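You operate a simulated robot arm through the tools that you are given. There is no shell and no other tool. Be economical: measure what you need, move in short steps, check, and stop when the job is done.

You run a simulated two-armed robot. Do the job below in one go: nothing can be reset, and whatever is moved stays where it is left.

JOB
Pull the funnel from the red oil can, then stopper and crate the can.
Fine: hold the can still as you pull; the funnel goes in the steel tray, the can in the grey crate. Set down upright: what you pick out.

The check looks at the end state, three seconds after you hand in, the way a careful person would. Anything else that was tipped, shoved, dropped, spilled or broken makes it a failure. Lids that push on must go on centred and level and be pressed home; caps that screw on are set level and turned clockwise until they are tight.

ROBOT AND FRAMES
Two 7-joint arms with two-finger parallel grippers on one trunk, on a base that drives. Base frame: it is fixed to the floor where the robot stands at the start and does not move with it; the origin is under the middle of the robot, x ahead of it, y to its left, z up; the surface under the hand at the start is at about z = 0.85. Lengths are in m, angles in rad, forces in N, time in s.
The left shoulder is at the start at [-0.082, 0.119, 0.851], the right one opposite. With the tool pointing down near the work surface each hand reaches from about 0.12 to 0.58 m from the robot's upright axis, wherever it stands, measured 20 degrees to its own side. Places, roughly: funnel (6x6x7 cm) [0.5, 0, 1]; grey crate inside [0.7, -0.3, 0.9]; neck of the red oil can [0.5, 0, 0.9]; steel tray inside [0.7, 0.3, 0.9]. Payload 3.43 kg a hand.
The tool frame of a hand sits at the grasp point between the pads (the TCP): z along the fingers, y along the line on which they close. The tips reach 0.03 m beyond it. Largest opening 0.094 m; finger width 0.028, thickness 0.01; the body of the gripper, 0.05 by 0.096 m, starts 0.055 m behind the TCP.
Orientation is that of the tool frame in the base frame, as a unit quaternion [x, y, z, w]. With the fingers straight down and closing along the base's y, the tool's x points along the base's -x, its y along +y and its z along -z.

CONTROLS
- The arms move only by the tool drive_tool. It takes "left_steps", "right_steps" or both (then of equal length, played together; a hand with none holds still); each is a list of rows, each a list of 7 numbers: the shift along the tool's x, y, z in cm, then the turn, a rotation vector about the tool's x, y, z in rad, then the finger opening in cm, from 0 to 9.4. In form: [[x, y, z, wx, wy, wz, gripper], ...]. A call has 1 to 10 rows; each row is the pose to reach, as a shift and turn from the pose commanded when the call began, along the tool's axes at that moment. Rows are played at 5 a second. More than 0.05 m and 0.15 rad between two rows, or a gripper value outside its range, and nothing of the call is played. Where a pose cannot be reached the arm comes as near as it can. A force on the tool above 40 N (or 10 N above the force at the start of the call, whichever is more), or a blocked arm, ends the call early, and 0.2 s more pass. The fingers move at their own pace (about 0.153 m/s each) and stop on an object; they squeeze with about 36 N. The grip force told is the motor's: it shows also when the fingers shut on nothing. Time passes only in rows, and 0.2 s behind the last, so rows that repeat a pose let the fingers close. It gives the time, the measured TCP pose, the force on the tool (base axes), the opening and the grip force at its end, in the units of the frame above (readings bear some noise), with the torque about the TCP (base axes, N m) and any sound that the robot's microphone picked up.
- Cameras (640 x 400 px; columns grow to the right, rows downward): "scene" is now at [0.0318, 0.0012, 1.5551]; the picture's right is [0.03, -1.00, 0.00], its down [-0.79, -0.03, -0.62] and it looks along [0.61, 0.02, -0.79] (base axes); focal length 281 px, centre (320, 200). "left" rides on the left gripper at [0.076, -0.014, -0.102] in its tool frame; the picture's right is [0.18, 0.98, 0.00], its down [-0.75, 0.14, -0.64] and it looks along [-0.63, 0.12, 0.77] (tool axes); focal length 243 px, centre (320, 200). "right" rides on the right gripper at [0.076, 0.014, -0.102] in its tool frame; the picture's right is [-0.18, 0.98, 0.00], its down [-0.75, -0.14, -0.64] and it looks along [-0.63, -0.12, 0.77] (tool axes); focal length 243 px, centre (320, 200).
- get_image(camera): a new picture of that camera. The clock stands still meanwhile.
- slide_trunk(by): slides the trunk up (or, below 0, down) by that many m; the arms and the scene camera ride with it, the base frame stays. It gives what a move gives, with no picture.
- roll_base(legs): drives the robot by 1 to 6 legs, each [ahead, left, turn to the left] in m, m and rad, along the robot's own axes; the way and the turn of a leg run together, so that a leg with both is an arc; at most 1.5 m and 3.142 rad a leg. The arms and the cameras ride along, it lands a little off, and it stops where it bumps. It gives what a move gives.
- head_to(pan, tilt): turns the head with the scene camera to pan (to the left, within 2.496 rad either way) and tilt (down, from -0.506 to 1.204), counted from straight ahead of the robot. It gives what a move gives.
- point_at(camera, pixels): for up to 12 pixels [column, row] of the newest picture of that camera ("zoom" is the newest enlarged one), the place [x, y, z] in the base frame of the surface seen there, good to about 0.003 m. The clock stands still meanwhile.
- enlarge(camera, box): a new picture of the part [left, top, right, bottom] of that camera's present view, enlarged. The clock stands still meanwhile.
- job_done(): hands the job in; it is judged then, once.

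Keep the steps short. Do not move on a guess: measure, check each grasp and each placing, and mend mistakes. In all there are 80 turns and 62 pictures (those below and enlarged ones count). Leave the grippers open and the arms clear of the work at the hand-in unless told otherwise, and finish with a single line.

The tools are called after "Request:" as a command line: name --argument value ..., lists and objects as JSON in quotes. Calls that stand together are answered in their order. drive_tool: Moves the arms, as the interface text tells. Its arguments: {"type":"object","properties":{"left_steps":{"type":"array","items":{"type":"array","items":{"type":"number"}}},"right_steps":{"type":"array","items":{"type":"array","items":{"type":"number"}}}},"required":[]} The other tools are called the same way: slide_trunk (by) slides the trunk up or down; roll_base (legs) drives the base; head_to (pan, tilt) turns the head that bears the scene camera; get_image (camera) takes a picture; point_at (camera, pixels) gives the place of the surface under pixels of a picture; enlarge (camera, box) takes an enlarged picture of a part of a camera's view; job_done () hands the job in.

At the start:

```text
clock: 0.0
left_position: [0.2568, 0.1503, 1.225]
left_orientation: [-0.001, 1.0, 0.0, 0.0]
left_contact_force: [-0.2, 0.0, 0.6]
left_torque: [0.01, -0.01, 0.02]
left_grip_width: 0.094
left_finger_force: 0.0
right_position: [0.334, -0.141, 1.2017]
right_orientation: [0.0, 1.0, 0.0, 0.0]
right_contact_force: [-0.1, -0.5, -0.2]
right_torque: [0.02, -0.02, -0.02]
right_grip_width: 0.0937
right_finger_force: 0.0
trunk travel left (down, up): [-0.275, 0.06]
robot x, y, heading: [-0.0002, 0.0041, 0.003]
head pan, tilt: [0.033, 0.908]
```

scene: 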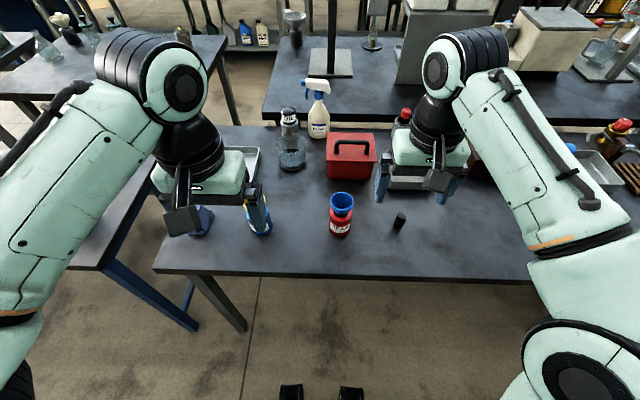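
right: 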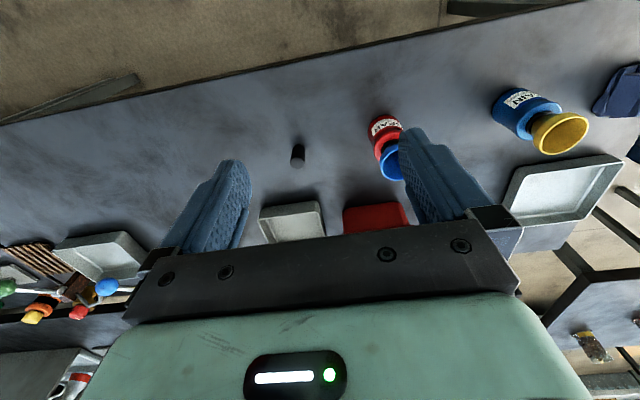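
left: 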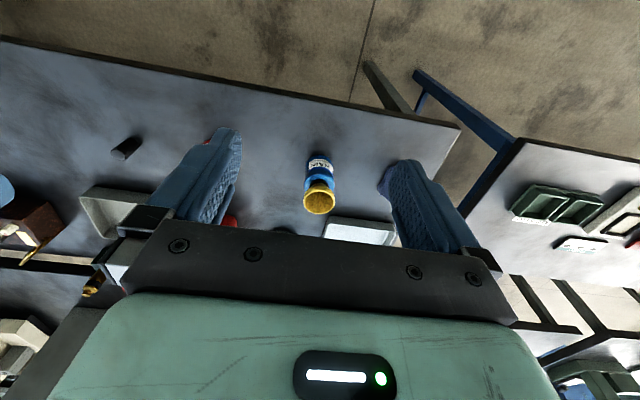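

I see the red can with its blue funnel near (340,215), and a dark stopper near (399,221). I'll enlarge this area to measure it.

Request:
enlarge --camera "scene" --box '[290, 170, 430, 257]'

Request:
enlarge --camera "scene" --box '[150, 80, 490, 292]'

```text
4.57 times, centred on (360, 214) of scene
```

zoom: 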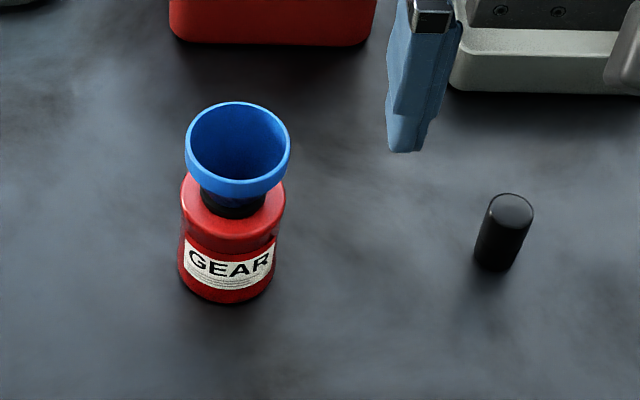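

```text
1.88 times, centred on (320, 186) of scene
```

zoom: 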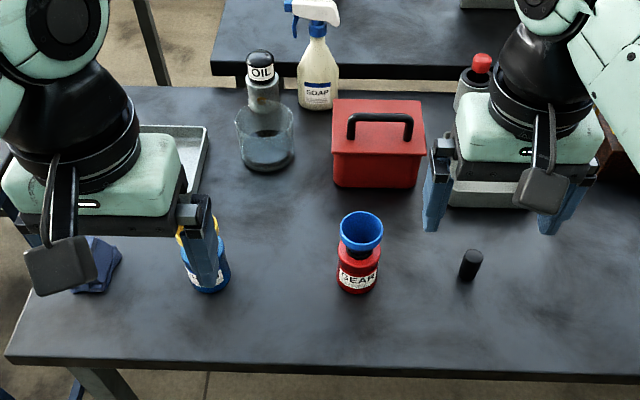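

Next I'll measure the funnel rim, the can, the stopper, the tray and the crate in the scene picture.

Request:
point_at --camera "scene" --pixels '[[331.5, 204], [352.5, 205], [341.5, 193], [341, 210.5], [330.5, 216], [351, 216.5], [339.5, 226], [339, 235], [402, 215.5], [399, 226], [341, 202], [398, 230]]'

Request:
point_at --camera "zoom" --pixels '[[205, 128], [200, 160], [190, 130], [455, 203], [480, 186], [427, 200], [207, 240], [95, 260], [375, 180], [360, 285], [470, 255], [300, 320]]'

Request:
get_image --camera "left"

```text
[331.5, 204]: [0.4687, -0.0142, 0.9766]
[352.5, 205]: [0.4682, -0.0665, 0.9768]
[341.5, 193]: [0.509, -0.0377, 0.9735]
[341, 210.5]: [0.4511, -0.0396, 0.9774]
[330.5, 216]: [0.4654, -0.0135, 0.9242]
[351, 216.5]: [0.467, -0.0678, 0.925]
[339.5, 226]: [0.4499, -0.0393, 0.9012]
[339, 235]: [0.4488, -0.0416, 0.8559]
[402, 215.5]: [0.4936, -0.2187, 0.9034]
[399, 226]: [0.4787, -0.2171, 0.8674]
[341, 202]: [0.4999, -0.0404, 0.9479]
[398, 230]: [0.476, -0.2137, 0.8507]
```

```text
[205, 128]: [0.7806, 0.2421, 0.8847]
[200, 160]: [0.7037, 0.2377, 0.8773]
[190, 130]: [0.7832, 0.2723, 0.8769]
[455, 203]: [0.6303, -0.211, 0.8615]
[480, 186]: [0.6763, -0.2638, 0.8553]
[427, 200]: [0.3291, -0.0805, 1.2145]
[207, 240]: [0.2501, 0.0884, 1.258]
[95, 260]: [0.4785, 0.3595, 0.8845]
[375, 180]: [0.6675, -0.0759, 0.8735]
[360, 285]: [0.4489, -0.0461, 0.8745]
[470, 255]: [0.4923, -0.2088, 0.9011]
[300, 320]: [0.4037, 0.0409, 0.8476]
```

```text
56 pictures are left
```

left: 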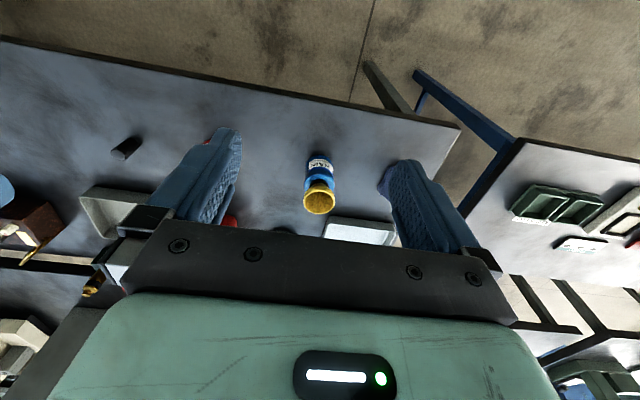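

The can's centre is at about (0.477,-0.040), with its shoulder at z≈0.92 and the funnel rim at z≈0.977. The stopper is at about (0.487,-0.215). I'll check the stopper's shape and the neck from the right hand camera, and look for the base and table edges.

Request:
enlarge --camera "right" --box '[270, 100, 430, 200]'

Request:
point_at --camera "scene" --pixels '[[340, 275], [290, 390], [350, 390], [260, 228], [258, 232], [420, 278]]'

```text
4.00 times, centred on (350, 150) of right
```

zoom: 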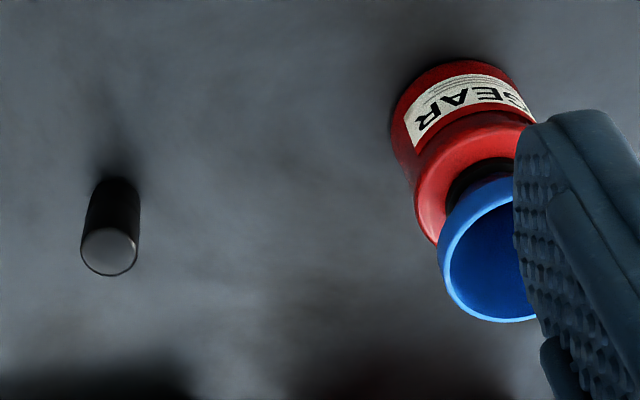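

```text
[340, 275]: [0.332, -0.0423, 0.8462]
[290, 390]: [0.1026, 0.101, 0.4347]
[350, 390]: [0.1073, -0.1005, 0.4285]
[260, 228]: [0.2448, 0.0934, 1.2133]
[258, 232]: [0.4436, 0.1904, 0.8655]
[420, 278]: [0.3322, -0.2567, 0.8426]
```

The table edge is at x=0.332, and the stopper is a plain black cylinder about 5 cm tall. The right hand will hold the can body, tilted 45° from front-right. The left hand will pull the funnel from above. First I'll yaw and lower the right hand.

Request:
drive_tool --right_steps '[[-1.1, 0.5, 1.4, 0, 0, -0.112, 9.4], [-2.2, 1, 2.8, 0, 0, -0.224, 9.4], [-3.3, 1.4, 4.2, 0, 0, -0.336, 9.4], [-4.4, 1.8, 5.6, 0, 0, -0.449, 9.4], [-5.5, 2.2, 7, 0, 0, -0.561, 9.4], [-6.6, 2.6, 8.4, 0, 0, -0.673, 9.4], [-7.6, 3.1, 9.8, 0, 0, -0.785, 9.4], [-7.6, 3.1, 9.8, 0, 0, -0.785, 9.4]]'

```text
clock: 1.8
left_position: [0.2552, 0.1504, 1.2246]
left_orientation: [0.0, 1.0, 0.0, 0.0]
left_contact_force: [-0.4, 0.3, 0.4]
left_torque: [0.01, 0.0, -0.04]
left_grip_width: 0.094
left_finger_force: 0.1
right_position: [0.4116, -0.1094, 1.1033]
right_orientation: [-0.383, 0.924, 0.0, 0.0]
right_contact_force: [-0.1, -0.4, -0.4]
right_torque: [-0.03, 0.02, 0.02]
right_grip_width: 0.0941
right_finger_force: 0.1
trunk travel left (down, up): [-0.275, 0.06]
robot x, y, heading: [-0.0014, 0.0012, -0.0]
head pan, tilt: [0.033, 0.908]
```

The yaw is right. Now I'll tilt 45° and go down to the pre-grasp point.

Request:
drive_tool --right_steps '[[0, 0, 1.5, 0, -0.1, 0, 9.4], [0, 0, 3, 0, -0.2, 0, 9.4], [0, 0, 4.5, 0, -0.3, 0, 9.4], [0, 0, 6, 0, -0.4, 0, 9.4], [0, 0, 7.5, 0, -0.5, 0, 9.4], [0, 0, 9, 0, -0.6, 0, 9.4], [0, 0, 10.5, 0, -0.7, 0, 9.4], [0, 0, 12, 0, -0.785, 0, 9.4], [0, 0, 12, 0, -0.785, 0, 9.4]]'

Request:
get_image --camera "scene"

Request:
get_image --camera "right"

```text
clock: 3.8
left_position: [0.2569, 0.1511, 1.2253]
left_orientation: [0.001, 1.0, 0.0, 0.0]
left_contact_force: [0.3, -0.1, -0.8]
left_torque: [0.0, -0.01, 0.01]
left_grip_width: 0.094
left_finger_force: 0.2
right_position: [0.4108, -0.11, 0.9838]
right_orientation: [-0.353, 0.854, 0.145, 0.354]
right_contact_force: [0.2, -0.3, 0.5]
right_torque: [0.04, -0.02, 0.01]
right_grip_width: 0.0936
right_finger_force: 0.0
trunk travel left (down, up): [-0.275, 0.06]
robot x, y, heading: [0.0025, -0.0018, -0.001]
head pan, tilt: [0.033, 0.908]
```

```text
54 pictures are left
```

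scene: 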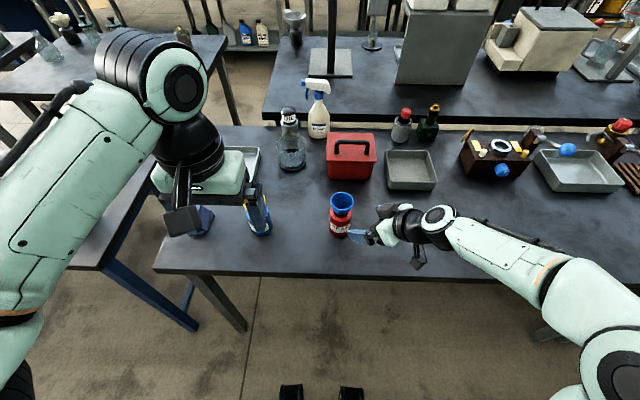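

```text
53 pictures are left
```

right: 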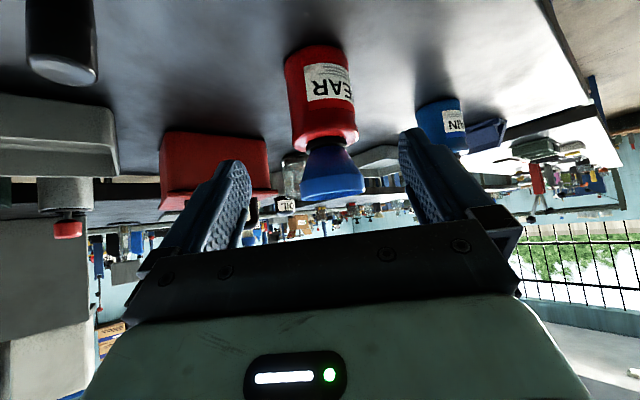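

The fingers are aimed at the can. I'll measure the can from this camera before closing in.

Request:
point_at --camera "right" --pixels '[[290, 100], [352, 100], [322, 100], [298, 70], [320, 140], [325, 150], [308, 190], [360, 185], [330, 190], [330, 165], [65, 70]]'

Request:
enlarge --camera "right" --box '[240, 30, 400, 210]'

```text
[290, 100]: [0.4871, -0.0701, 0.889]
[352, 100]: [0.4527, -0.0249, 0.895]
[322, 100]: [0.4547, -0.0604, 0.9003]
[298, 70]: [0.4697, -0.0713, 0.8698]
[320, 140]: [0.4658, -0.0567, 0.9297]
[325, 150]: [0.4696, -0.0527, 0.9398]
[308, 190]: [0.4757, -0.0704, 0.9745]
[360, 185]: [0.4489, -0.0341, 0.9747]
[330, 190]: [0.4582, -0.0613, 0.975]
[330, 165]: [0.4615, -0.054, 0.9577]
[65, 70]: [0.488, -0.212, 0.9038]
```

```text
2.22 times, centred on (320, 120) of right
```

zoom: 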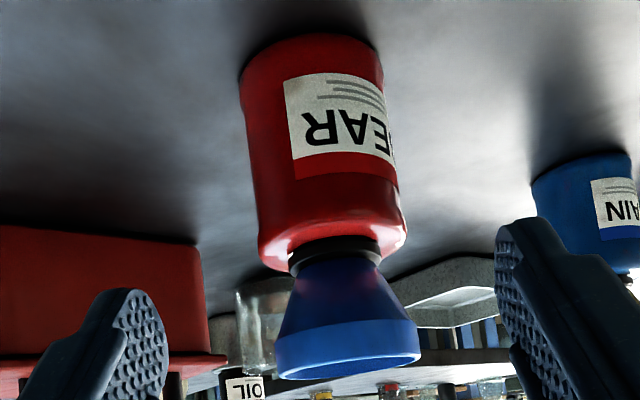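

The can axis is confirmed at (0.477,-0.041) with a radius of 2.9 cm. I'll advance 12.4 cm along the tool axis with the fingers open.

Request:
drive_tool --right_steps '[[0, 0.1, 2.5, 0, 0, 0, 9.4], [0, 0.2, 5, 0, 0, 0, 9.4], [0, 0.2, 7, 0, 0, 0, 9.4], [0, 0.2, 9, 0, 0, 0, 9.4], [0, 0.2, 10.5, 0, 0, 0, 9.4], [0, 0.2, 12, 0, 0, 0, 9.4], [0, 0.2, 12.4, 0, 0, 0, 9.4]]'

Request:
get_image --camera "right"

```text
clock: 5.4
left_position: [0.258, 0.1505, 1.2241]
left_orientation: [0.0, 1.0, 0.0, -0.001]
left_contact_force: [0.4, 1.1, -1.2]
left_torque: [0.01, 0.05, 0.0]
left_grip_width: 0.0938
left_finger_force: 0.1
right_position: [0.4727, -0.0455, 0.8937]
right_orientation: [-0.354, 0.854, 0.147, 0.351]
right_contact_force: [-0.4, -0.7, 0.3]
right_torque: [0.02, -0.03, -0.01]
right_grip_width: 0.094
right_finger_force: 0.2
trunk travel left (down, up): [-0.275, 0.06]
robot x, y, heading: [-0.0001, 0.0007, 0.002]
head pan, tilt: [0.033, 0.908]
```

```text
51 pictures are left
```

right: 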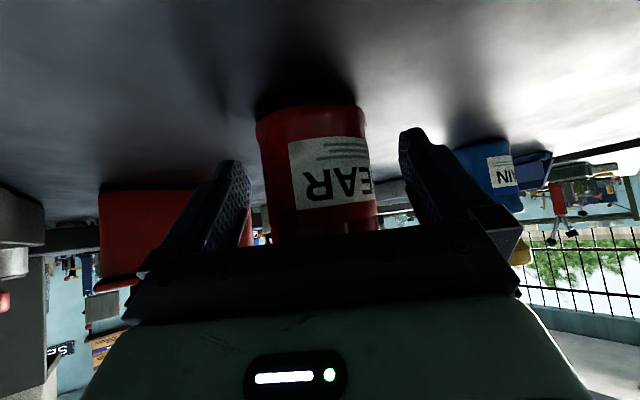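

The can stands between the pads. I'll partly close to 6.6 cm to check the centring.

Request:
drive_tool --right_steps '[[0, 0, 0, 0, 0, 0, 7.5], [0, 0, 0, 0, 0, 0, 6.6], [0, 0, 0, 0, 0, 0, 6.6]]'

Request:
get_image --camera "right"

```text
clock: 6.2
left_position: [0.2557, 0.1509, 1.225]
left_orientation: [-0.001, 1.0, 0.0, 0.0]
left_contact_force: [-0.2, -0.1, 0.7]
left_torque: [-0.01, 0.01, -0.01]
left_grip_width: 0.0938
left_finger_force: 0.1
right_position: [0.4712, -0.0457, 0.8962]
right_orientation: [-0.354, 0.853, 0.147, 0.354]
right_contact_force: [-1.6, 0.6, -0.8]
right_torque: [0.03, -0.02, 0.01]
right_grip_width: 0.0662
right_finger_force: 0.2
trunk travel left (down, up): [-0.275, 0.06]
robot x, y, heading: [0.002, -0.0006, -0.005]
head pan, tilt: [0.033, 0.908]
```

```text
50 pictures are left
```

right: 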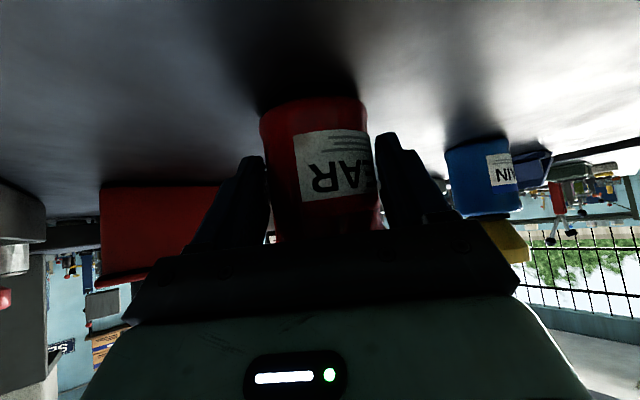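

There is a small gap on the right and none on the left. I'll shift 0.2 cm along tool -y, then close.

Request:
drive_tool --right_steps '[[0, -0.2, 0, 0, 0, 0, 6.6], [0, -0.2, 0, 0, 0, 0, 6.2], [0, -0.2, 0, 0, 0, 0, 5.8], [0, -0.2, 0, 0, 0, 0, 5.0], [0, -0.2, 0, 0, 0, 0, 4.5], [0, -0.2, 0, 0, 0, 0, 4.5]]'

Request:
get_image --camera "right"

Request:
enlarge --camera "scene" --box '[290, 170, 430, 257]'

```text
clock: 7.6
left_position: [0.256, 0.1499, 1.2243]
left_orientation: [0.0, 1.0, 0.001, 0.0]
left_contact_force: [0.9, -0.4, 0.5]
left_torque: [0.02, -0.03, 0.0]
left_grip_width: 0.094
left_finger_force: 0.0
right_position: [0.4737, -0.0476, 0.8961]
right_orientation: [-0.352, 0.854, 0.145, 0.353]
right_contact_force: [-0.1, 1.0, 1.8]
right_torque: [0.18, -0.1, 0.09]
right_grip_width: 0.0654
right_finger_force: 35.8
trunk travel left (down, up): [-0.275, 0.06]
robot x, y, heading: [-0.0018, -0.0034, -0.002]
head pan, tilt: [0.033, 0.908]
```

```text
49 pictures are left
```

right: 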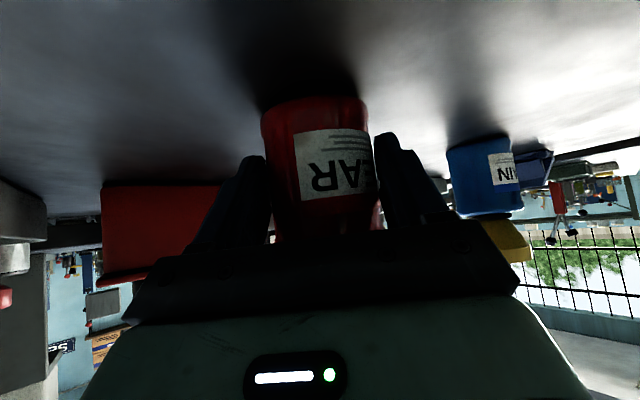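

```text
4.57 times, centred on (360, 214) of scene
```

zoom: 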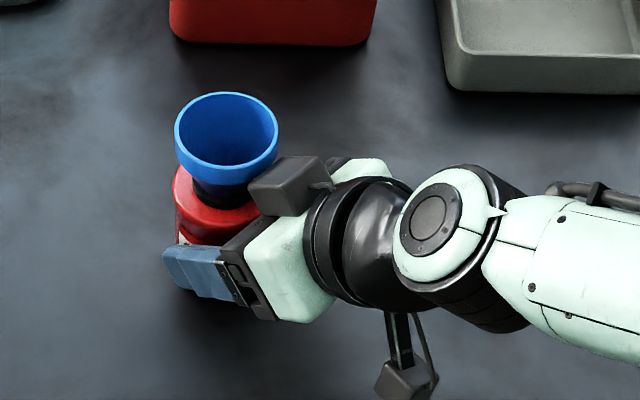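

The grip is firm at 0.0654, but the funnel rim has moved slightly in the picture. I'll measure how the can and funnel sit now, and the clearance to the gripper.

Request:
point_at --camera "zoom" --pixels '[[177, 140], [275, 140], [226, 96], [226, 175], [262, 172], [260, 185], [300, 165], [268, 205], [185, 215], [230, 222], [205, 195], [252, 195]]'

Request:
enlarge --camera "left" --box '[100, 100, 420, 300]'

```text
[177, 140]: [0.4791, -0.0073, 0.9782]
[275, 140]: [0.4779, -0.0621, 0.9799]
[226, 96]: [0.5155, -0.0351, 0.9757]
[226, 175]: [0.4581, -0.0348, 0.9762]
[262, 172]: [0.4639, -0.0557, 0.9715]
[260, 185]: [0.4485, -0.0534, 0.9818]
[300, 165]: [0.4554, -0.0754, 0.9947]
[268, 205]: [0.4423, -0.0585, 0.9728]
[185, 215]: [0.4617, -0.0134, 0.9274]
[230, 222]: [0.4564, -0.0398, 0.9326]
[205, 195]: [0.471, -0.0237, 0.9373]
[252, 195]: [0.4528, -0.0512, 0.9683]
```

```text
2.00 times, centred on (260, 200) of left
```

zoom: 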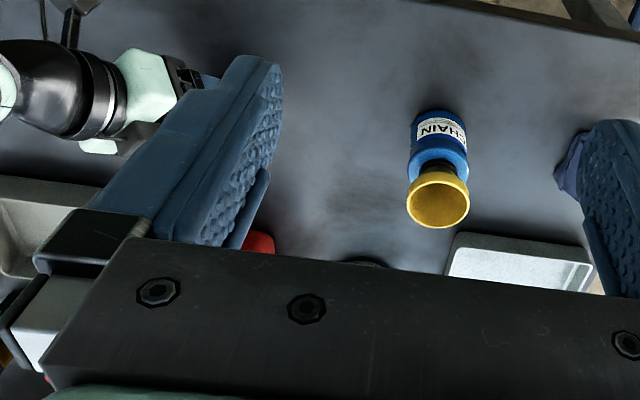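

The rim is level and centred at (0.486,-0.035,0.977), and the right gripper clears it by about 1.2 cm. Next the left hand goes above the funnel, yawed 45° so it closes across the right gripper's line.

Request:
drive_tool --left_steps '[[-2.3, -1.85, 0, 0, 0, -0.08, 8.5], [-4.6, -3.7, 0, 0, 0, -0.16, 8.5], [-6.9, -5.55, 0, 0, 0, -0.24, 8.5], [-9.2, -7.4, 1, 0, 0, -0.32, 8.5], [-11.5, -9.25, 2, 0, 0, -0.4, 8.5], [-13.8, -11.1, 4, 0, 0, -0.48, 8.5], [-16.1, -13, 6, 0, 0, -0.56, 8.5], [-18.4, -14.8, 8, 0, 0, -0.64, 8.5], [-20.7, -16.7, 10, 0, 0, -0.72, 8.5], [-23, -18.5, 10.5, 0, 0, -0.785, 8.5]]'

Request:
get_image --camera "scene"

Request:
get_image --camera "left"

```text
clock: 9.8
left_position: [0.4355, -0.0365, 1.0974]
left_orientation: [-0.383, 0.924, 0.0, 0.0]
left_contact_force: [0.0, 0.1, 0.3]
left_torque: [0.02, 0.0, 0.02]
left_grip_width: 0.085
left_finger_force: 0.0
left hand out of reach, approached as far as the arm can: row 7, 8, 9, 10
right_position: [0.4728, -0.0477, 0.8958]
right_orientation: [-0.354, 0.853, 0.147, 0.355]
right_contact_force: [-0.5, 0.9, 5.0]
right_torque: [0.25, -0.14, 0.08]
right_grip_width: 0.065
right_finger_force: 36.0
trunk travel left (down, up): [-0.275, 0.06]
robot x, y, heading: [0.0017, -0.0013, 0.004]
head pan, tilt: [0.033, 0.908]
```

```text
46 pictures are left
```

scene: 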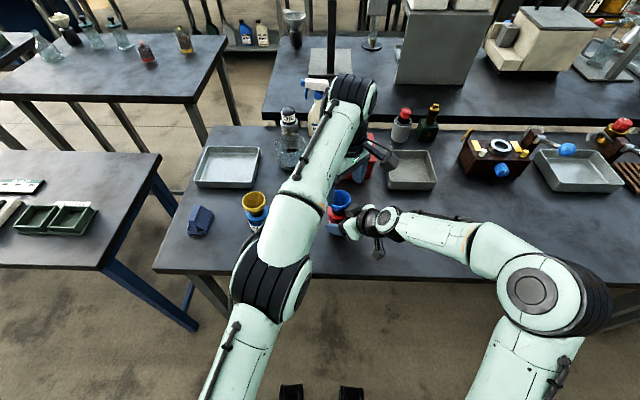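

```text
45 pictures are left
```

left: 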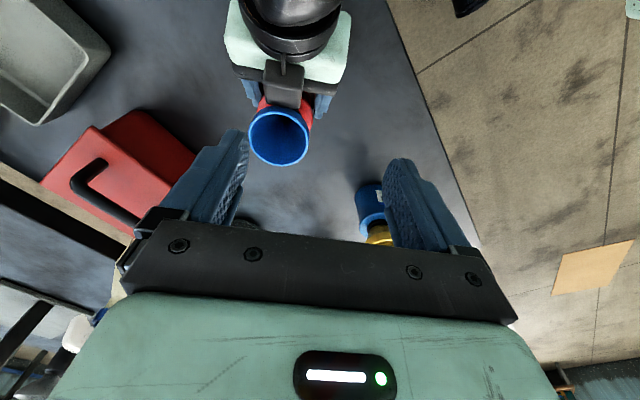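

The left hand cannot reach: it stops 5 cm short at x=0.435. I'll release the can and back both hands off, then drive the base closer and grip again.

Request:
drive_tool --left_steps '[[0, 1, 0, 0, 0, 0, 8.5], [0, 2, 0, 0, 0, 0, 8.5], [0, 3, 0, 0, 0, 0, 8.5], [0, 4, -1, 0, 0, 0, 8.5], [0, 5, -2, 0, 0, 0, 8.5], [0, 6, -3, 0, 0, 0, 8.5], [0, 7, -4, 0, 0, 0, 8.5], [0, 8, -5, 0, 0, 0, 8.5], [0, 9, -6, 0, 0, 0, 8.5], [0, 10, -7, 0, 0, 0, 8.5]]' --right_steps '[[0, 0, 0, 0, 0, 0, 7.4], [0, 0, 0, 0, 0, 0, 9.4], [0, 0, 0, 0, 0, 0, 9.4], [0, 0, -1.5, 0, 0, 0, 9.4], [0, 0, -3.5, 0, 0, 0, 9.4], [0, 0, -6, 0, 0, 0, 9.4], [0, 0, -8.5, 0, 0, 0, 9.4], [0, 0, -11, 0, 0, 0, 9.4], [0, 0, -13.5, 0, 0, 0, 9.4], [0, 0, -16, 0, 0, 0, 9.4]]'

```text
clock: 12.0
left_position: [0.365, 0.0358, 1.1653]
left_orientation: [-0.382, 0.924, 0.0, 0.0]
left_contact_force: [-0.7, 0.1, -0.8]
left_torque: [0.0, 0.05, -0.04]
left_grip_width: 0.085
left_finger_force: 0.0
right_position: [0.3915, -0.1283, 1.0092]
right_orientation: [-0.353, 0.854, 0.146, 0.354]
right_contact_force: [0.1, 0.0, 0.6]
right_torque: [0.01, 0.02, 0.01]
right_grip_width: 0.094
right_finger_force: 0.1
trunk travel left (down, up): [-0.275, 0.06]
robot x, y, heading: [0.0011, 0.0021, 0.006]
head pan, tilt: [0.033, 0.908]
```

Both hands are clear. I'll back the right hand off a bit further so it passes well above the funnel, then drive 0.12 m ahead.

Request:
drive_tool --right_steps '[[0, 0, -3, 0, 0, 0, 9.4], [0, 0, -6, 0, 0, 0, 9.4], [0, 0, -9, 0, 0, 0, 9.4], [0, 0, -11, 0, 0, 0, 9.4]]'

Request:
roll_base --legs '[[0.12, 0, 0]]'

Request:
get_image --camera "scene"

```text
clock: 13.0
left_position: [0.364, 0.0336, 1.166]
left_orientation: [-0.382, 0.924, -0.001, 0.0]
left_contact_force: [-0.3, 0.3, 0.0]
left_torque: [-0.03, -0.01, 0.0]
left_grip_width: 0.085
left_finger_force: 0.2
right_position: [0.3377, -0.1828, 1.0874]
right_orientation: [-0.354, 0.853, 0.147, 0.354]
right_contact_force: [0.3, -0.6, -0.1]
right_torque: [0.01, 0.01, -0.02]
right_grip_width: 0.094
right_finger_force: 0.1
trunk travel left (down, up): [-0.275, 0.06]
robot x, y, heading: [-0.0003, -0.0024, -0.003]
head pan, tilt: [0.033, 0.908]
```

```text
clock: 14.2
left_position: [0.4848, 0.0355, 1.1658]
left_orientation: [-0.382, 0.924, 0.0, 0.001]
left_contact_force: [0.4, 0.4, -0.3]
left_torque: [0.02, 0.01, -0.01]
left_grip_width: 0.085
left_finger_force: 0.0
right_position: [0.4579, -0.1828, 1.0867]
right_orientation: [-0.354, 0.854, 0.146, 0.353]
right_contact_force: [-0.4, 0.6, 0.3]
right_torque: [0.0, 0.02, 0.04]
right_grip_width: 0.0939
right_finger_force: 0.1
trunk travel left (down, up): [-0.275, 0.06]
robot x, y, heading: [0.1197, -0.0029, -0.001]
head pan, tilt: [0.033, 0.908]
```

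```text
44 pictures are left
```

scene: 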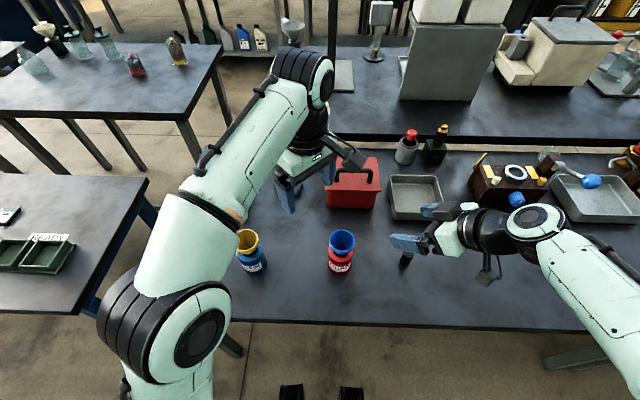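

The base is now 0.12 m ahead and the can is still upright. I'll measure the can again.

Request:
enlarge --camera "scene" --box '[290, 215, 430, 302]'

Request:
point_at --camera "scene" --pixels '[[330, 241], [354, 241], [342, 231], [342, 249.5], [341, 262], [341, 270], [329, 254], [351, 254]]'

```text
4.57 times, centred on (360, 258) of scene
```

zoom: 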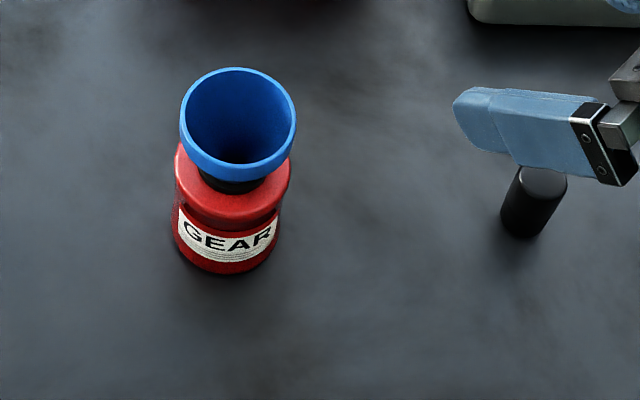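

```text
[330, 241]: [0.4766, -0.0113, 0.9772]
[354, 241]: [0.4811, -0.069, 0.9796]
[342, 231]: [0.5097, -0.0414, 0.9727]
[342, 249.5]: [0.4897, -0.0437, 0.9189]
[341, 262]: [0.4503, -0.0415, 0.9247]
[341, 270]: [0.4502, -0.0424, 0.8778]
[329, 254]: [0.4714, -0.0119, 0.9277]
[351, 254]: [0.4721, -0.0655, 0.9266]
```

The can axis is at (0.480,-0.040). I'll bring the right hand back in, 1 cm lower and slightly further back for more funnel clearance.

Request:
drive_tool --right_steps '[[1.6, 2.1, 2, 0, 0, 0, 9.4], [3.2, 4.2, 4, 0, 0, 0, 9.4], [4.8, 6.3, 6, 0, 0, 0, 9.4], [6.5, 8.5, 8, 0, 0, 0, 9.4], [6.5, 8.5, 10.5, 0, 0, 0, 9.4], [6.5, 8.5, 13, 0, 0, 0, 9.4], [6.5, 8.5, 15.5, 0, 0, 0, 9.4], [6.5, 8.5, 18, 0, 0, 0, 9.4], [6.5, 8.5, 20, 0, 0, 0, 9.4], [6.5, 8.5, 21.2, 0, 0, 0, 9.4]]'

Request:
get_image --camera "right"

Request:
enlarge --camera "scene" --box '[290, 215, 430, 302]'

```text
clock: 16.4
left_position: [0.4843, 0.0357, 1.1657]
left_orientation: [-0.383, 0.924, 0.0, 0.0]
left_contact_force: [0.0, 0.2, 0.2]
left_torque: [0.01, -0.01, 0.0]
left_grip_width: 0.0848
left_finger_force: 0.1
right_position: [0.4693, -0.0482, 0.8913]
right_orientation: [-0.354, 0.853, 0.147, 0.354]
right_contact_force: [-0.4, 0.0, 0.3]
right_torque: [0.08, -0.06, -0.02]
right_grip_width: 0.0943
right_finger_force: 0.1
trunk travel left (down, up): [-0.275, 0.06]
robot x, y, heading: [0.1169, -0.0007, 0.005]
head pan, tilt: [0.033, 0.908]
```

```text
42 pictures are left
```

right: 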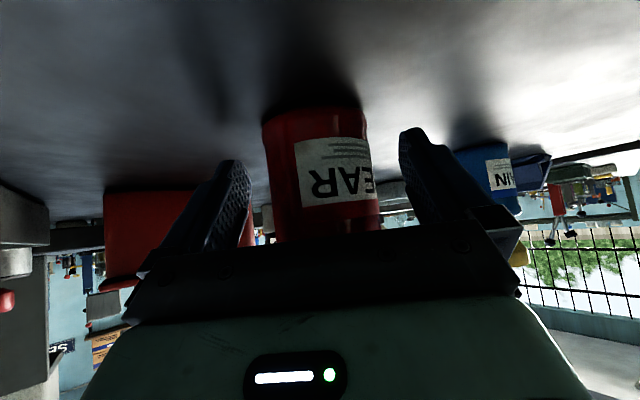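

```text
4.57 times, centred on (360, 258) of scene
```

zoom: 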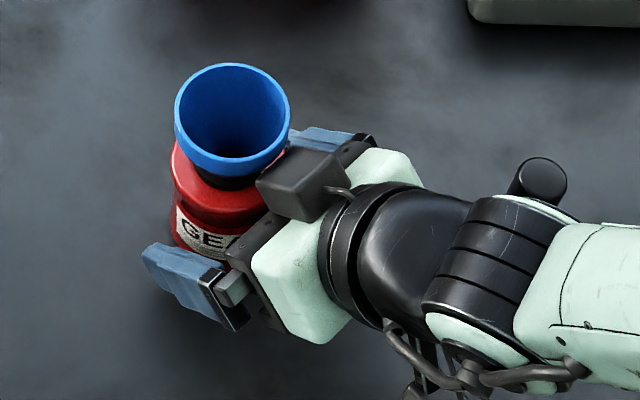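

The rim moved about 3 mm. The dark block on top of the right gripper may be touching the funnel, so I'll measure it.

Request:
point_at --camera "zoom" --pixels '[[262, 185], [285, 152], [290, 205], [275, 175], [310, 170], [345, 180], [177, 130], [288, 120], [231, 66], [231, 166], [282, 140], [270, 155]]'

Request:
enlarge --camera "left" --box '[160, 20, 420, 180]'

```text
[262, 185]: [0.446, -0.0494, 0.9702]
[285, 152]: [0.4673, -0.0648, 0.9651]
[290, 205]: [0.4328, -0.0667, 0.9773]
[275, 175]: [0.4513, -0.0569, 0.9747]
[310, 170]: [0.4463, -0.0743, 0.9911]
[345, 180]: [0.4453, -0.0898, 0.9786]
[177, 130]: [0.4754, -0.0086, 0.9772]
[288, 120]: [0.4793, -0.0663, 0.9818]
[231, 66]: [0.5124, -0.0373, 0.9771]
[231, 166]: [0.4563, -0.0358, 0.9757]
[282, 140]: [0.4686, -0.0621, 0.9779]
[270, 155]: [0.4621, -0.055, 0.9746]
```

```text
2.46 times, centred on (290, 100) of left
```

zoom: 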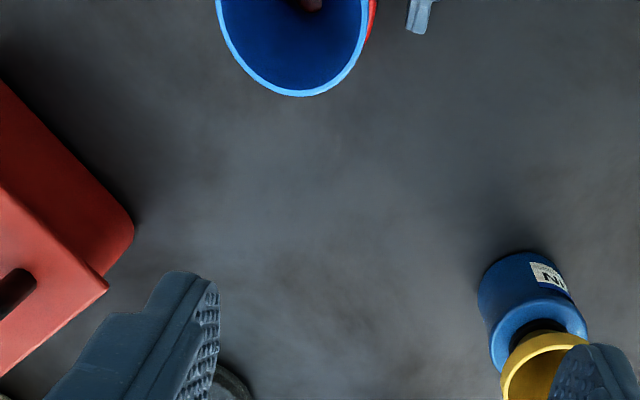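

The block on top of the gripper is touching the rim. I'll retract 3 cm, tilt the hand about 7° flatter so the block passes under the rim, and re-measure.

Request:
drive_tool --right_steps '[[0, 0, -1, 0, 0, 0, 9.4], [0, 0, -2, 0, 0, 0, 9.4], [0, 0, -3, 0, 0, 0, 9.4], [0, 0, -3, 0, -0.061, 0, 9.4], [0, 0, -3, 0, -0.122, 0, 9.4], [0, 0, -3, 0, -0.122, 0, 9.4]]'

Request:
enlarge --camera "scene" --box '[290, 215, 430, 302]'

Request:
point_at --camera "zoom" --pixels '[[177, 130], [289, 125], [231, 66], [235, 168], [222, 215], [222, 255], [177, 155], [280, 180], [300, 195]]'

```text
clock: 17.8
left_position: [0.4832, 0.0357, 1.1651]
left_orientation: [-0.382, 0.924, 0.001, 0.001]
left_contact_force: [0.4, 0.3, 0.4]
left_torque: [-0.01, -0.01, 0.0]
left_grip_width: 0.0852
left_finger_force: 0.0
right_position: [0.4545, -0.0643, 0.9121]
right_orientation: [-0.344, 0.83, 0.168, 0.406]
right_contact_force: [0.4, 0.7, -0.2]
right_torque: [-0.02, -0.04, -0.01]
right_grip_width: 0.0941
right_finger_force: 0.0
trunk travel left (down, up): [-0.275, 0.06]
robot x, y, heading: [0.1149, -0.001, 0.003]
head pan, tilt: [0.033, 0.908]
```

```text
4.57 times, centred on (360, 258) of scene
```

zoom: 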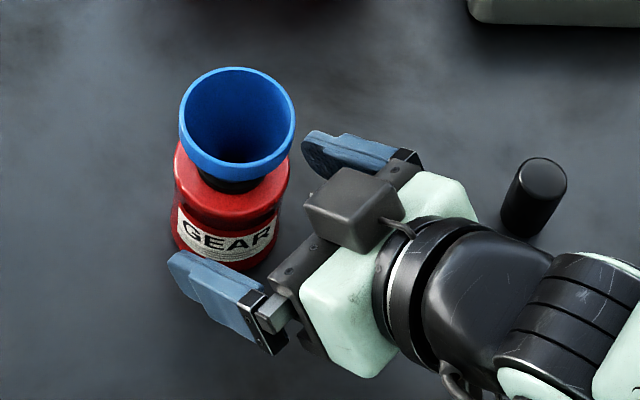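

```text
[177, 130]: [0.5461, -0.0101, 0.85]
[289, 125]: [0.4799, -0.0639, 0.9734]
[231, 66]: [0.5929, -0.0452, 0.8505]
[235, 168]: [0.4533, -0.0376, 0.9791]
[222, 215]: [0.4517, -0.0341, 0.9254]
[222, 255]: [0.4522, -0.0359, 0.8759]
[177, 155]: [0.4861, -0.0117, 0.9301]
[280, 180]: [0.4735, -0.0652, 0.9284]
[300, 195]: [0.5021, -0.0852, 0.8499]
```

The funnel sprang back to its place, with the axis at (0.481,-0.040). Now I'll advance 2.8 cm with the flatter tilt and check the clearance.

Request:
drive_tool --right_steps '[[0.3, -0.1, 0.8, 0, 0, 0, 9.4], [0.55, -0.2, 1.6, 0, 0, 0, 9.4], [0.55, -0.2, 2.3, 0, 0, 0, 9.4], [0.55, -0.2, 2.8, 0, 0, 0, 9.4], [0.55, -0.2, 2.8, 0, 0, 0, 9.4]]'

Request:
enlarge --camera "scene" --box '[290, 215, 430, 302]'

Request:
get_image --camera "right"

```text
clock: 19.0
left_position: [0.4833, 0.0355, 1.167]
left_orientation: [-0.383, 0.924, 0.0, -0.001]
left_contact_force: [0.3, 0.1, -0.1]
left_torque: [0.0, -0.01, 0.0]
left_grip_width: 0.0849
left_finger_force: 0.1
right_position: [0.4702, -0.0533, 0.8914]
right_orientation: [-0.345, 0.83, 0.168, 0.405]
right_contact_force: [0.2, -0.4, 0.3]
right_torque: [0.01, 0.03, 0.03]
right_grip_width: 0.0941
right_finger_force: 0.0
trunk travel left (down, up): [-0.275, 0.06]
robot x, y, heading: [0.118, 0.0006, -0.006]
head pan, tilt: [0.033, 0.908]
```

```text
4.57 times, centred on (360, 258) of scene
```

zoom: 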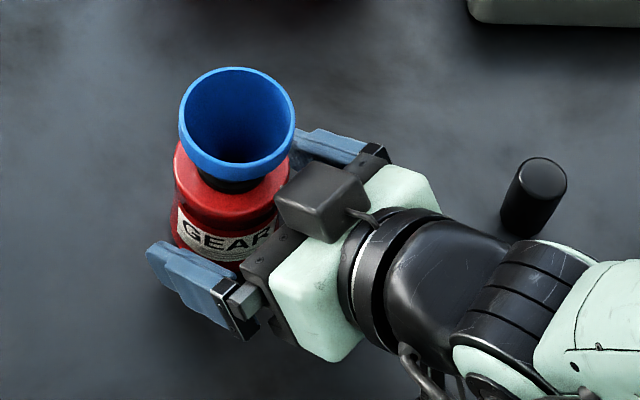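

```text
37 pictures are left
```

right: 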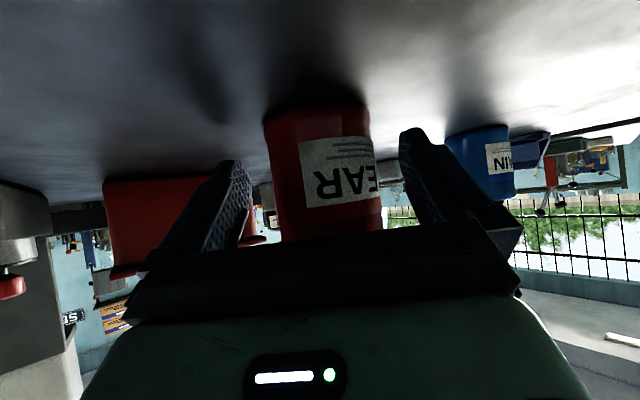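

The funnel did not move and the can is centred. I'll close gently.

Request:
drive_tool --right_steps '[[0, 0, 0, 0, 0, 0, 7.0], [0, 0, 0, 0, 0, 0, 6.5], [0, 0, 0, 0, 0, 0, 6.1], [0, 0, 0, 0, 0, 0, 5.7], [0, 0, 0, 0, 0, 0, 5.0], [0, 0, 0, 0, 0, 0, 4.5], [0, 0, 0, 0, 0, 0, 4.5]]'

Request:
enlarge --camera "scene" --box '[290, 215, 430, 302]'

Request:
point_at --camera "zoom" --pixels '[[183, 120], [291, 120], [235, 70], [235, 170], [222, 215]]'

```text
clock: 20.6
left_position: [0.4832, 0.0356, 1.1661]
left_orientation: [-0.383, 0.924, 0.001, 0.0]
left_contact_force: [0.2, 0.0, -0.3]
left_torque: [-0.01, 0.0, 0.02]
left_grip_width: 0.0849
left_finger_force: 0.1
right_position: [0.4698, -0.0523, 0.8904]
right_orientation: [-0.345, 0.83, 0.168, 0.405]
right_contact_force: [0.0, 1.1, 0.7]
right_torque: [0.11, -0.01, 0.04]
right_grip_width: 0.0637
right_finger_force: 36.0
trunk travel left (down, up): [-0.275, 0.06]
robot x, y, heading: [0.1218, 0.0008, -0.003]
head pan, tilt: [0.033, 0.908]
```

```text
4.57 times, centred on (360, 258) of scene
```

zoom: 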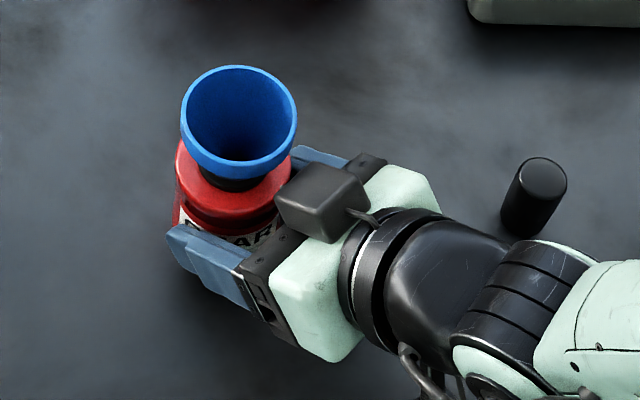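

```text
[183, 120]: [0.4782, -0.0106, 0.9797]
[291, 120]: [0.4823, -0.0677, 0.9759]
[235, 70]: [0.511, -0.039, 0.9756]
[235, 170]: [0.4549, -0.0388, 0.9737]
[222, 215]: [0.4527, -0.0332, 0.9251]
```

The can is held (0.0637, 36 N) with almost no shift. Rim centre is (0.4825,-0.039). The left hand now goes above it.

Request:
drive_tool --left_steps '[[1.3, -1.3, 1, 0, 0, 0, 8.5], [2.6, -2.6, 2, 0, 0, 0, 8.5], [4, -3.9, 4, 0, 0, 0, 8.5], [5.3, -5.2, 6, 0, 0, 0, 8.5], [5.3, -5.2, 8, 0, 0, 0, 8.5], [5.3, -5.2, 10, 0, 0, 0, 8.5], [5.3, -5.2, 11.5, 0, 0, 0, 8.5], [5.3, -5.2, 11.5, 0, 0, 0, 8.5]]'

Request:
get_image --camera "left"

Request:
get_image --camera "scene"

```text
clock: 22.4
left_position: [0.4818, -0.0385, 1.0512]
left_orientation: [-0.383, 0.924, 0.0, 0.0]
left_contact_force: [0.1, 0.0, -0.6]
left_torque: [0.01, -0.01, -0.01]
left_grip_width: 0.085
left_finger_force: 0.2
right_position: [0.4703, -0.0525, 0.8902]
right_orientation: [-0.344, 0.831, 0.167, 0.405]
right_contact_force: [-0.9, -0.1, 0.4]
right_torque: [0.09, -0.01, -0.02]
right_grip_width: 0.0636
right_finger_force: 36.5
trunk travel left (down, up): [-0.275, 0.06]
robot x, y, heading: [0.1169, -0.0002, -0.004]
head pan, tilt: [0.033, 0.908]
```

```text
35 pictures are left
```

left: 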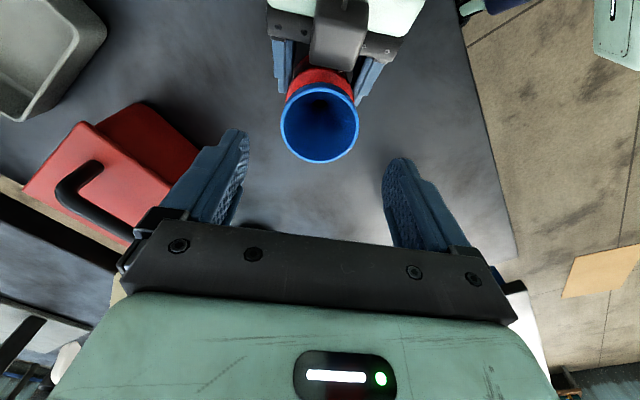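

```text
34 pictures are left
```

scene: 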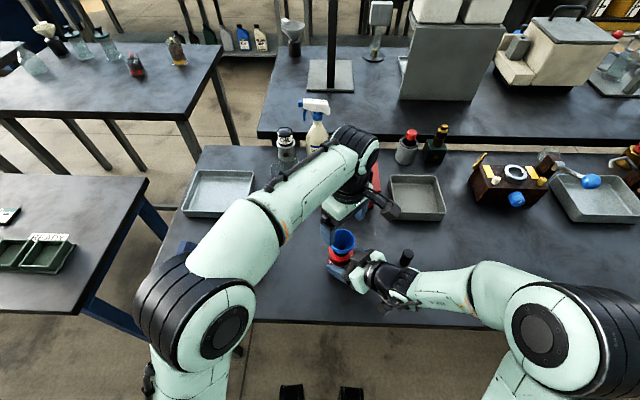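

The left hand is centred over the funnel: rim centre at about (320,122), predicted (320,130). I'll descend 7 cm.

Request:
drive_tool --left_steps '[[0, 0, 1.5, 0, 0, 0, 8.5], [0, 0, 3, 0, 0, 0, 8.5], [0, 0, 4.5, 0, 0, 0, 8.5], [0, 0, 6, 0, 0, 0, 8.5], [0, 0, 7, 0, 0, 0, 8.5], [0, 0, 7, 0, 0, 0, 8.5]]'

Request:
get_image --camera "left"

```text
clock: 23.8
left_position: [0.4838, -0.0376, 0.9811]
left_orientation: [-0.383, 0.924, 0.001, 0.0]
left_contact_force: [-0.3, 0.3, -0.6]
left_torque: [-0.02, 0.0, 0.0]
left_grip_width: 0.0851
left_finger_force: 0.0
right_position: [0.4685, -0.0533, 0.8905]
right_orientation: [-0.344, 0.83, 0.168, 0.405]
right_contact_force: [-0.3, -1.1, 1.4]
right_torque: [0.08, 0.0, -0.01]
right_grip_width: 0.0635
right_finger_force: 36.4
trunk travel left (down, up): [-0.275, 0.06]
robot x, y, heading: [0.1188, -0.0006, -0.003]
head pan, tilt: [0.033, 0.908]
```

```text
33 pictures are left
```

left: 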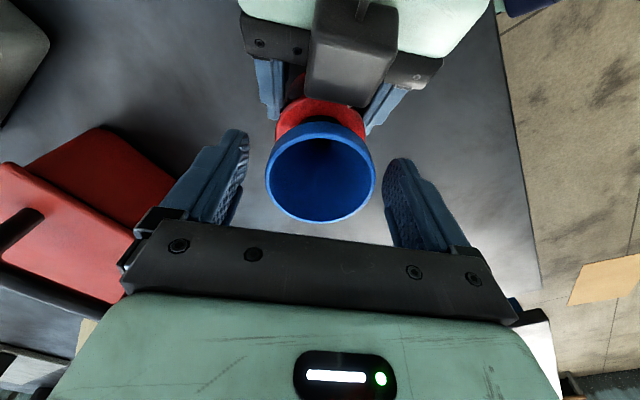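

The rim sits centrally between the pads. I'll close on it.

Request:
drive_tool --left_steps '[[0, 0, 0, 0, 0, 0, 7.0], [0, 0, 0, 0, 0, 0, 6.3], [0, 0, 0, 0, 0, 0, 5.7], [0, 0, 0, 0, 0, 0, 5.0], [0, 0, 0, 0, 0, 0, 4.5], [0, 0, 0, 0, 0, 0, 4.5]]'

Request:
get_image --camera "left"

```text
clock: 25.2
left_position: [0.4825, -0.0388, 0.9827]
left_orientation: [-0.383, 0.924, 0.0, 0.0]
left_contact_force: [-1.6, 1.0, 0.2]
left_torque: [0.02, 0.1, -0.01]
left_grip_width: 0.0584
left_finger_force: 36.1
right_position: [0.4697, -0.0521, 0.8904]
right_orientation: [-0.344, 0.831, 0.167, 0.405]
right_contact_force: [1.2, -2.1, 0.2]
right_torque: [0.17, 0.04, -0.09]
right_grip_width: 0.0639
right_finger_force: 35.8
trunk travel left (down, up): [-0.275, 0.06]
robot x, y, heading: [0.1195, 0.0019, 0.001]
head pan, tilt: [0.033, 0.908]
```

```text
32 pictures are left
```

left: 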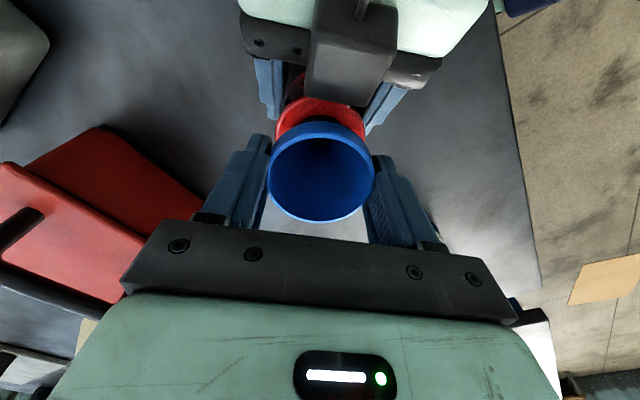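

The rim is gripped at 0.0584 and 36 N. I'll pull straight up slowly while the right hand holds the can.

Request:
drive_tool --left_steps '[[0, 0, -0.4, 0, 0, 0, 4.5], [0, 0, -0.8, 0, 0, 0, 4.5], [0, 0, -1.2, 0, 0, 0, 4.5], [0, 0, -1.6, 0, 0, 0, 4.5], [0, 0, -2.2, 0, 0, 0, 4.5], [0, 0, -3, 0, 0, 0, 4.5], [0, 0, -4, 0, 0, 0, 4.5], [0, 0, -5, 0, 0, 0, 4.5], [0, 0, -6, 0, 0, 0, 4.5], [0, 0, -7, 0, 0, 0, 4.5]]'

Request:
get_image --camera "scene"

```text
clock: 27.4
left_position: [0.4828, -0.0387, 1.051]
left_orientation: [-0.383, 0.924, -0.001, 0.0]
left_contact_force: [-0.1, -0.7, -0.3]
left_torque: [0.0, -0.01, 0.0]
left_grip_width: 0.0585
left_finger_force: 35.8
right_position: [0.4689, -0.0519, 0.8912]
right_orientation: [-0.345, 0.83, 0.168, 0.405]
right_contact_force: [-0.1, -0.7, 0.8]
right_torque: [0.12, 0.03, 0.06]
right_grip_width: 0.0634
right_finger_force: 36.2
trunk travel left (down, up): [-0.275, 0.06]
robot x, y, heading: [0.1172, 0.0014, -0.002]
head pan, tilt: [0.033, 0.908]
heard: snap
```

```text
31 pictures are left
```

scene: 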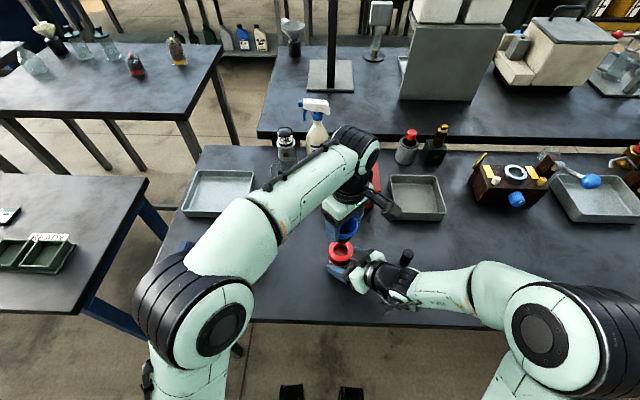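

There was a snap and the funnel is out. I'll lift another 5 cm and look at the funnel's underside and the can's mouth.

Request:
drive_tool --left_steps '[[0, 0, -1.5, 0, 0, 0, 4.5], [0, 0, -3, 0, 0, 0, 4.5], [0, 0, -5, 0, 0, 0, 4.5], [0, 0, -5, 0, 0, 0, 4.5]]'

Request:
enlarge --camera "scene" --box '[280, 190, 440, 290]'

```text
clock: 28.4
left_position: [0.4831, -0.0385, 1.1017]
left_orientation: [-0.382, 0.924, 0.0, -0.001]
left_contact_force: [0.5, 0.0, 0.1]
left_torque: [0.01, 0.0, 0.0]
left_grip_width: 0.0587
left_finger_force: 36.0
right_position: [0.4703, -0.0508, 0.8905]
right_orientation: [-0.345, 0.83, 0.168, 0.404]
right_contact_force: [-0.7, 0.0, 1.7]
right_torque: [0.12, 0.04, -0.01]
right_grip_width: 0.0637
right_finger_force: 35.9
trunk travel left (down, up): [-0.275, 0.06]
robot x, y, heading: [0.119, -0.0007, -0.003]
head pan, tilt: [0.033, 0.908]
```

```text
4.00 times, centred on (360, 240) of scene
```

zoom: 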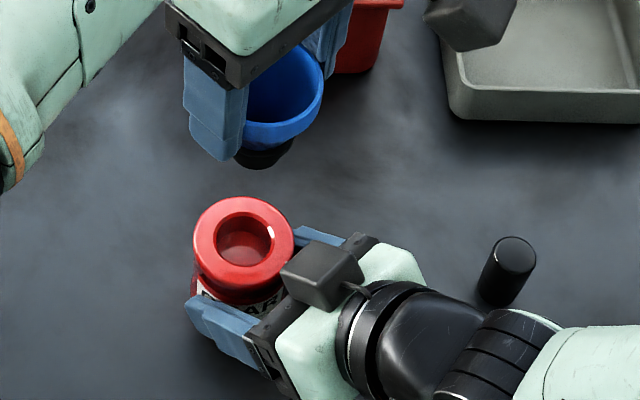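

The can's mouth is empty and the funnel ends in a black plug. I'll release the can and back the right hand off. At the same time the left hand carries the funnel up and to the left.

Request:
drive_tool --left_steps '[[0, 0, -1, 0, 0, 0, 4.5], [0, 0, -2, 0, 0, 0, 4.5], [0, 0, -3, 0, 0, 0, 4.5], [-1, 2.5, -3, 0, 0, 0, 4.5], [-2, 5, -3, 0, 0, 0, 4.5], [-3, 7.5, -3, 0, 0, 0, 4.5], [-4, 10, -3, 0, 0, 0, 4.5], [-5, 13, -3, 0, 0, 0, 4.5], [-6, 16, -3, 0, 0, 0, 4.5], [-7.5, 19, -3, 0, 0, 0, 4.5]]' --right_steps '[[0, 0, 0, 0, 0, 0, 7], [0, 0, 0, 0, 0, 0, 9.4], [0, 0, 0, 0, 0, 0, 9.4], [0, 0, -1.5, 0, 0, 0, 9.4], [0, 0, -3.5, 0, 0, 0, 9.4], [0, 0, -6, 0, 0, 0, 9.4], [0, 0, -9, 0, 0, 0, 9.4], [0, 0, -12, 0, 0, 0, 9.4], [-2, 0, -15, 0, 0, 0, 9.4], [-5, 0, -18, 0, 0, 0, 9.4]]'

Request:
get_image --camera "scene"

```text
clock: 30.6
left_position: [0.3997, 0.1499, 1.131]
left_orientation: [-0.382, 0.924, -0.001, 0.0]
left_contact_force: [-0.4, 0.5, 0.0]
left_torque: [0.0, -0.01, -0.01]
left_grip_width: 0.0584
left_finger_force: 36.1
right_position: [0.3911, -0.1307, 1.0414]
right_orientation: [-0.344, 0.83, 0.167, 0.405]
right_contact_force: [0.2, -0.1, 0.4]
right_torque: [-0.04, 0.01, -0.04]
right_grip_width: 0.0939
right_finger_force: 0.1
trunk travel left (down, up): [-0.275, 0.06]
robot x, y, heading: [0.1195, -0.0002, -0.002]
head pan, tilt: [0.033, 0.908]
```

```text
29 pictures are left
```

scene: 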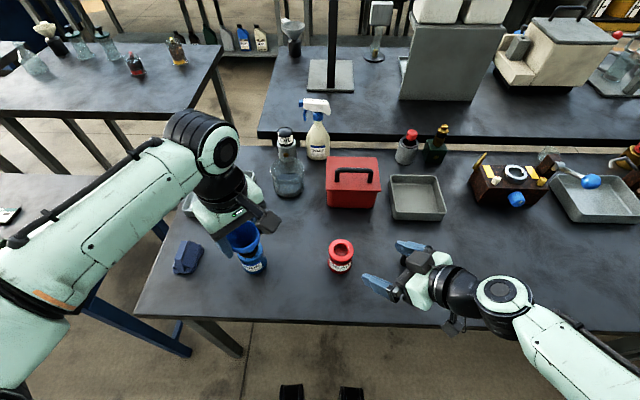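

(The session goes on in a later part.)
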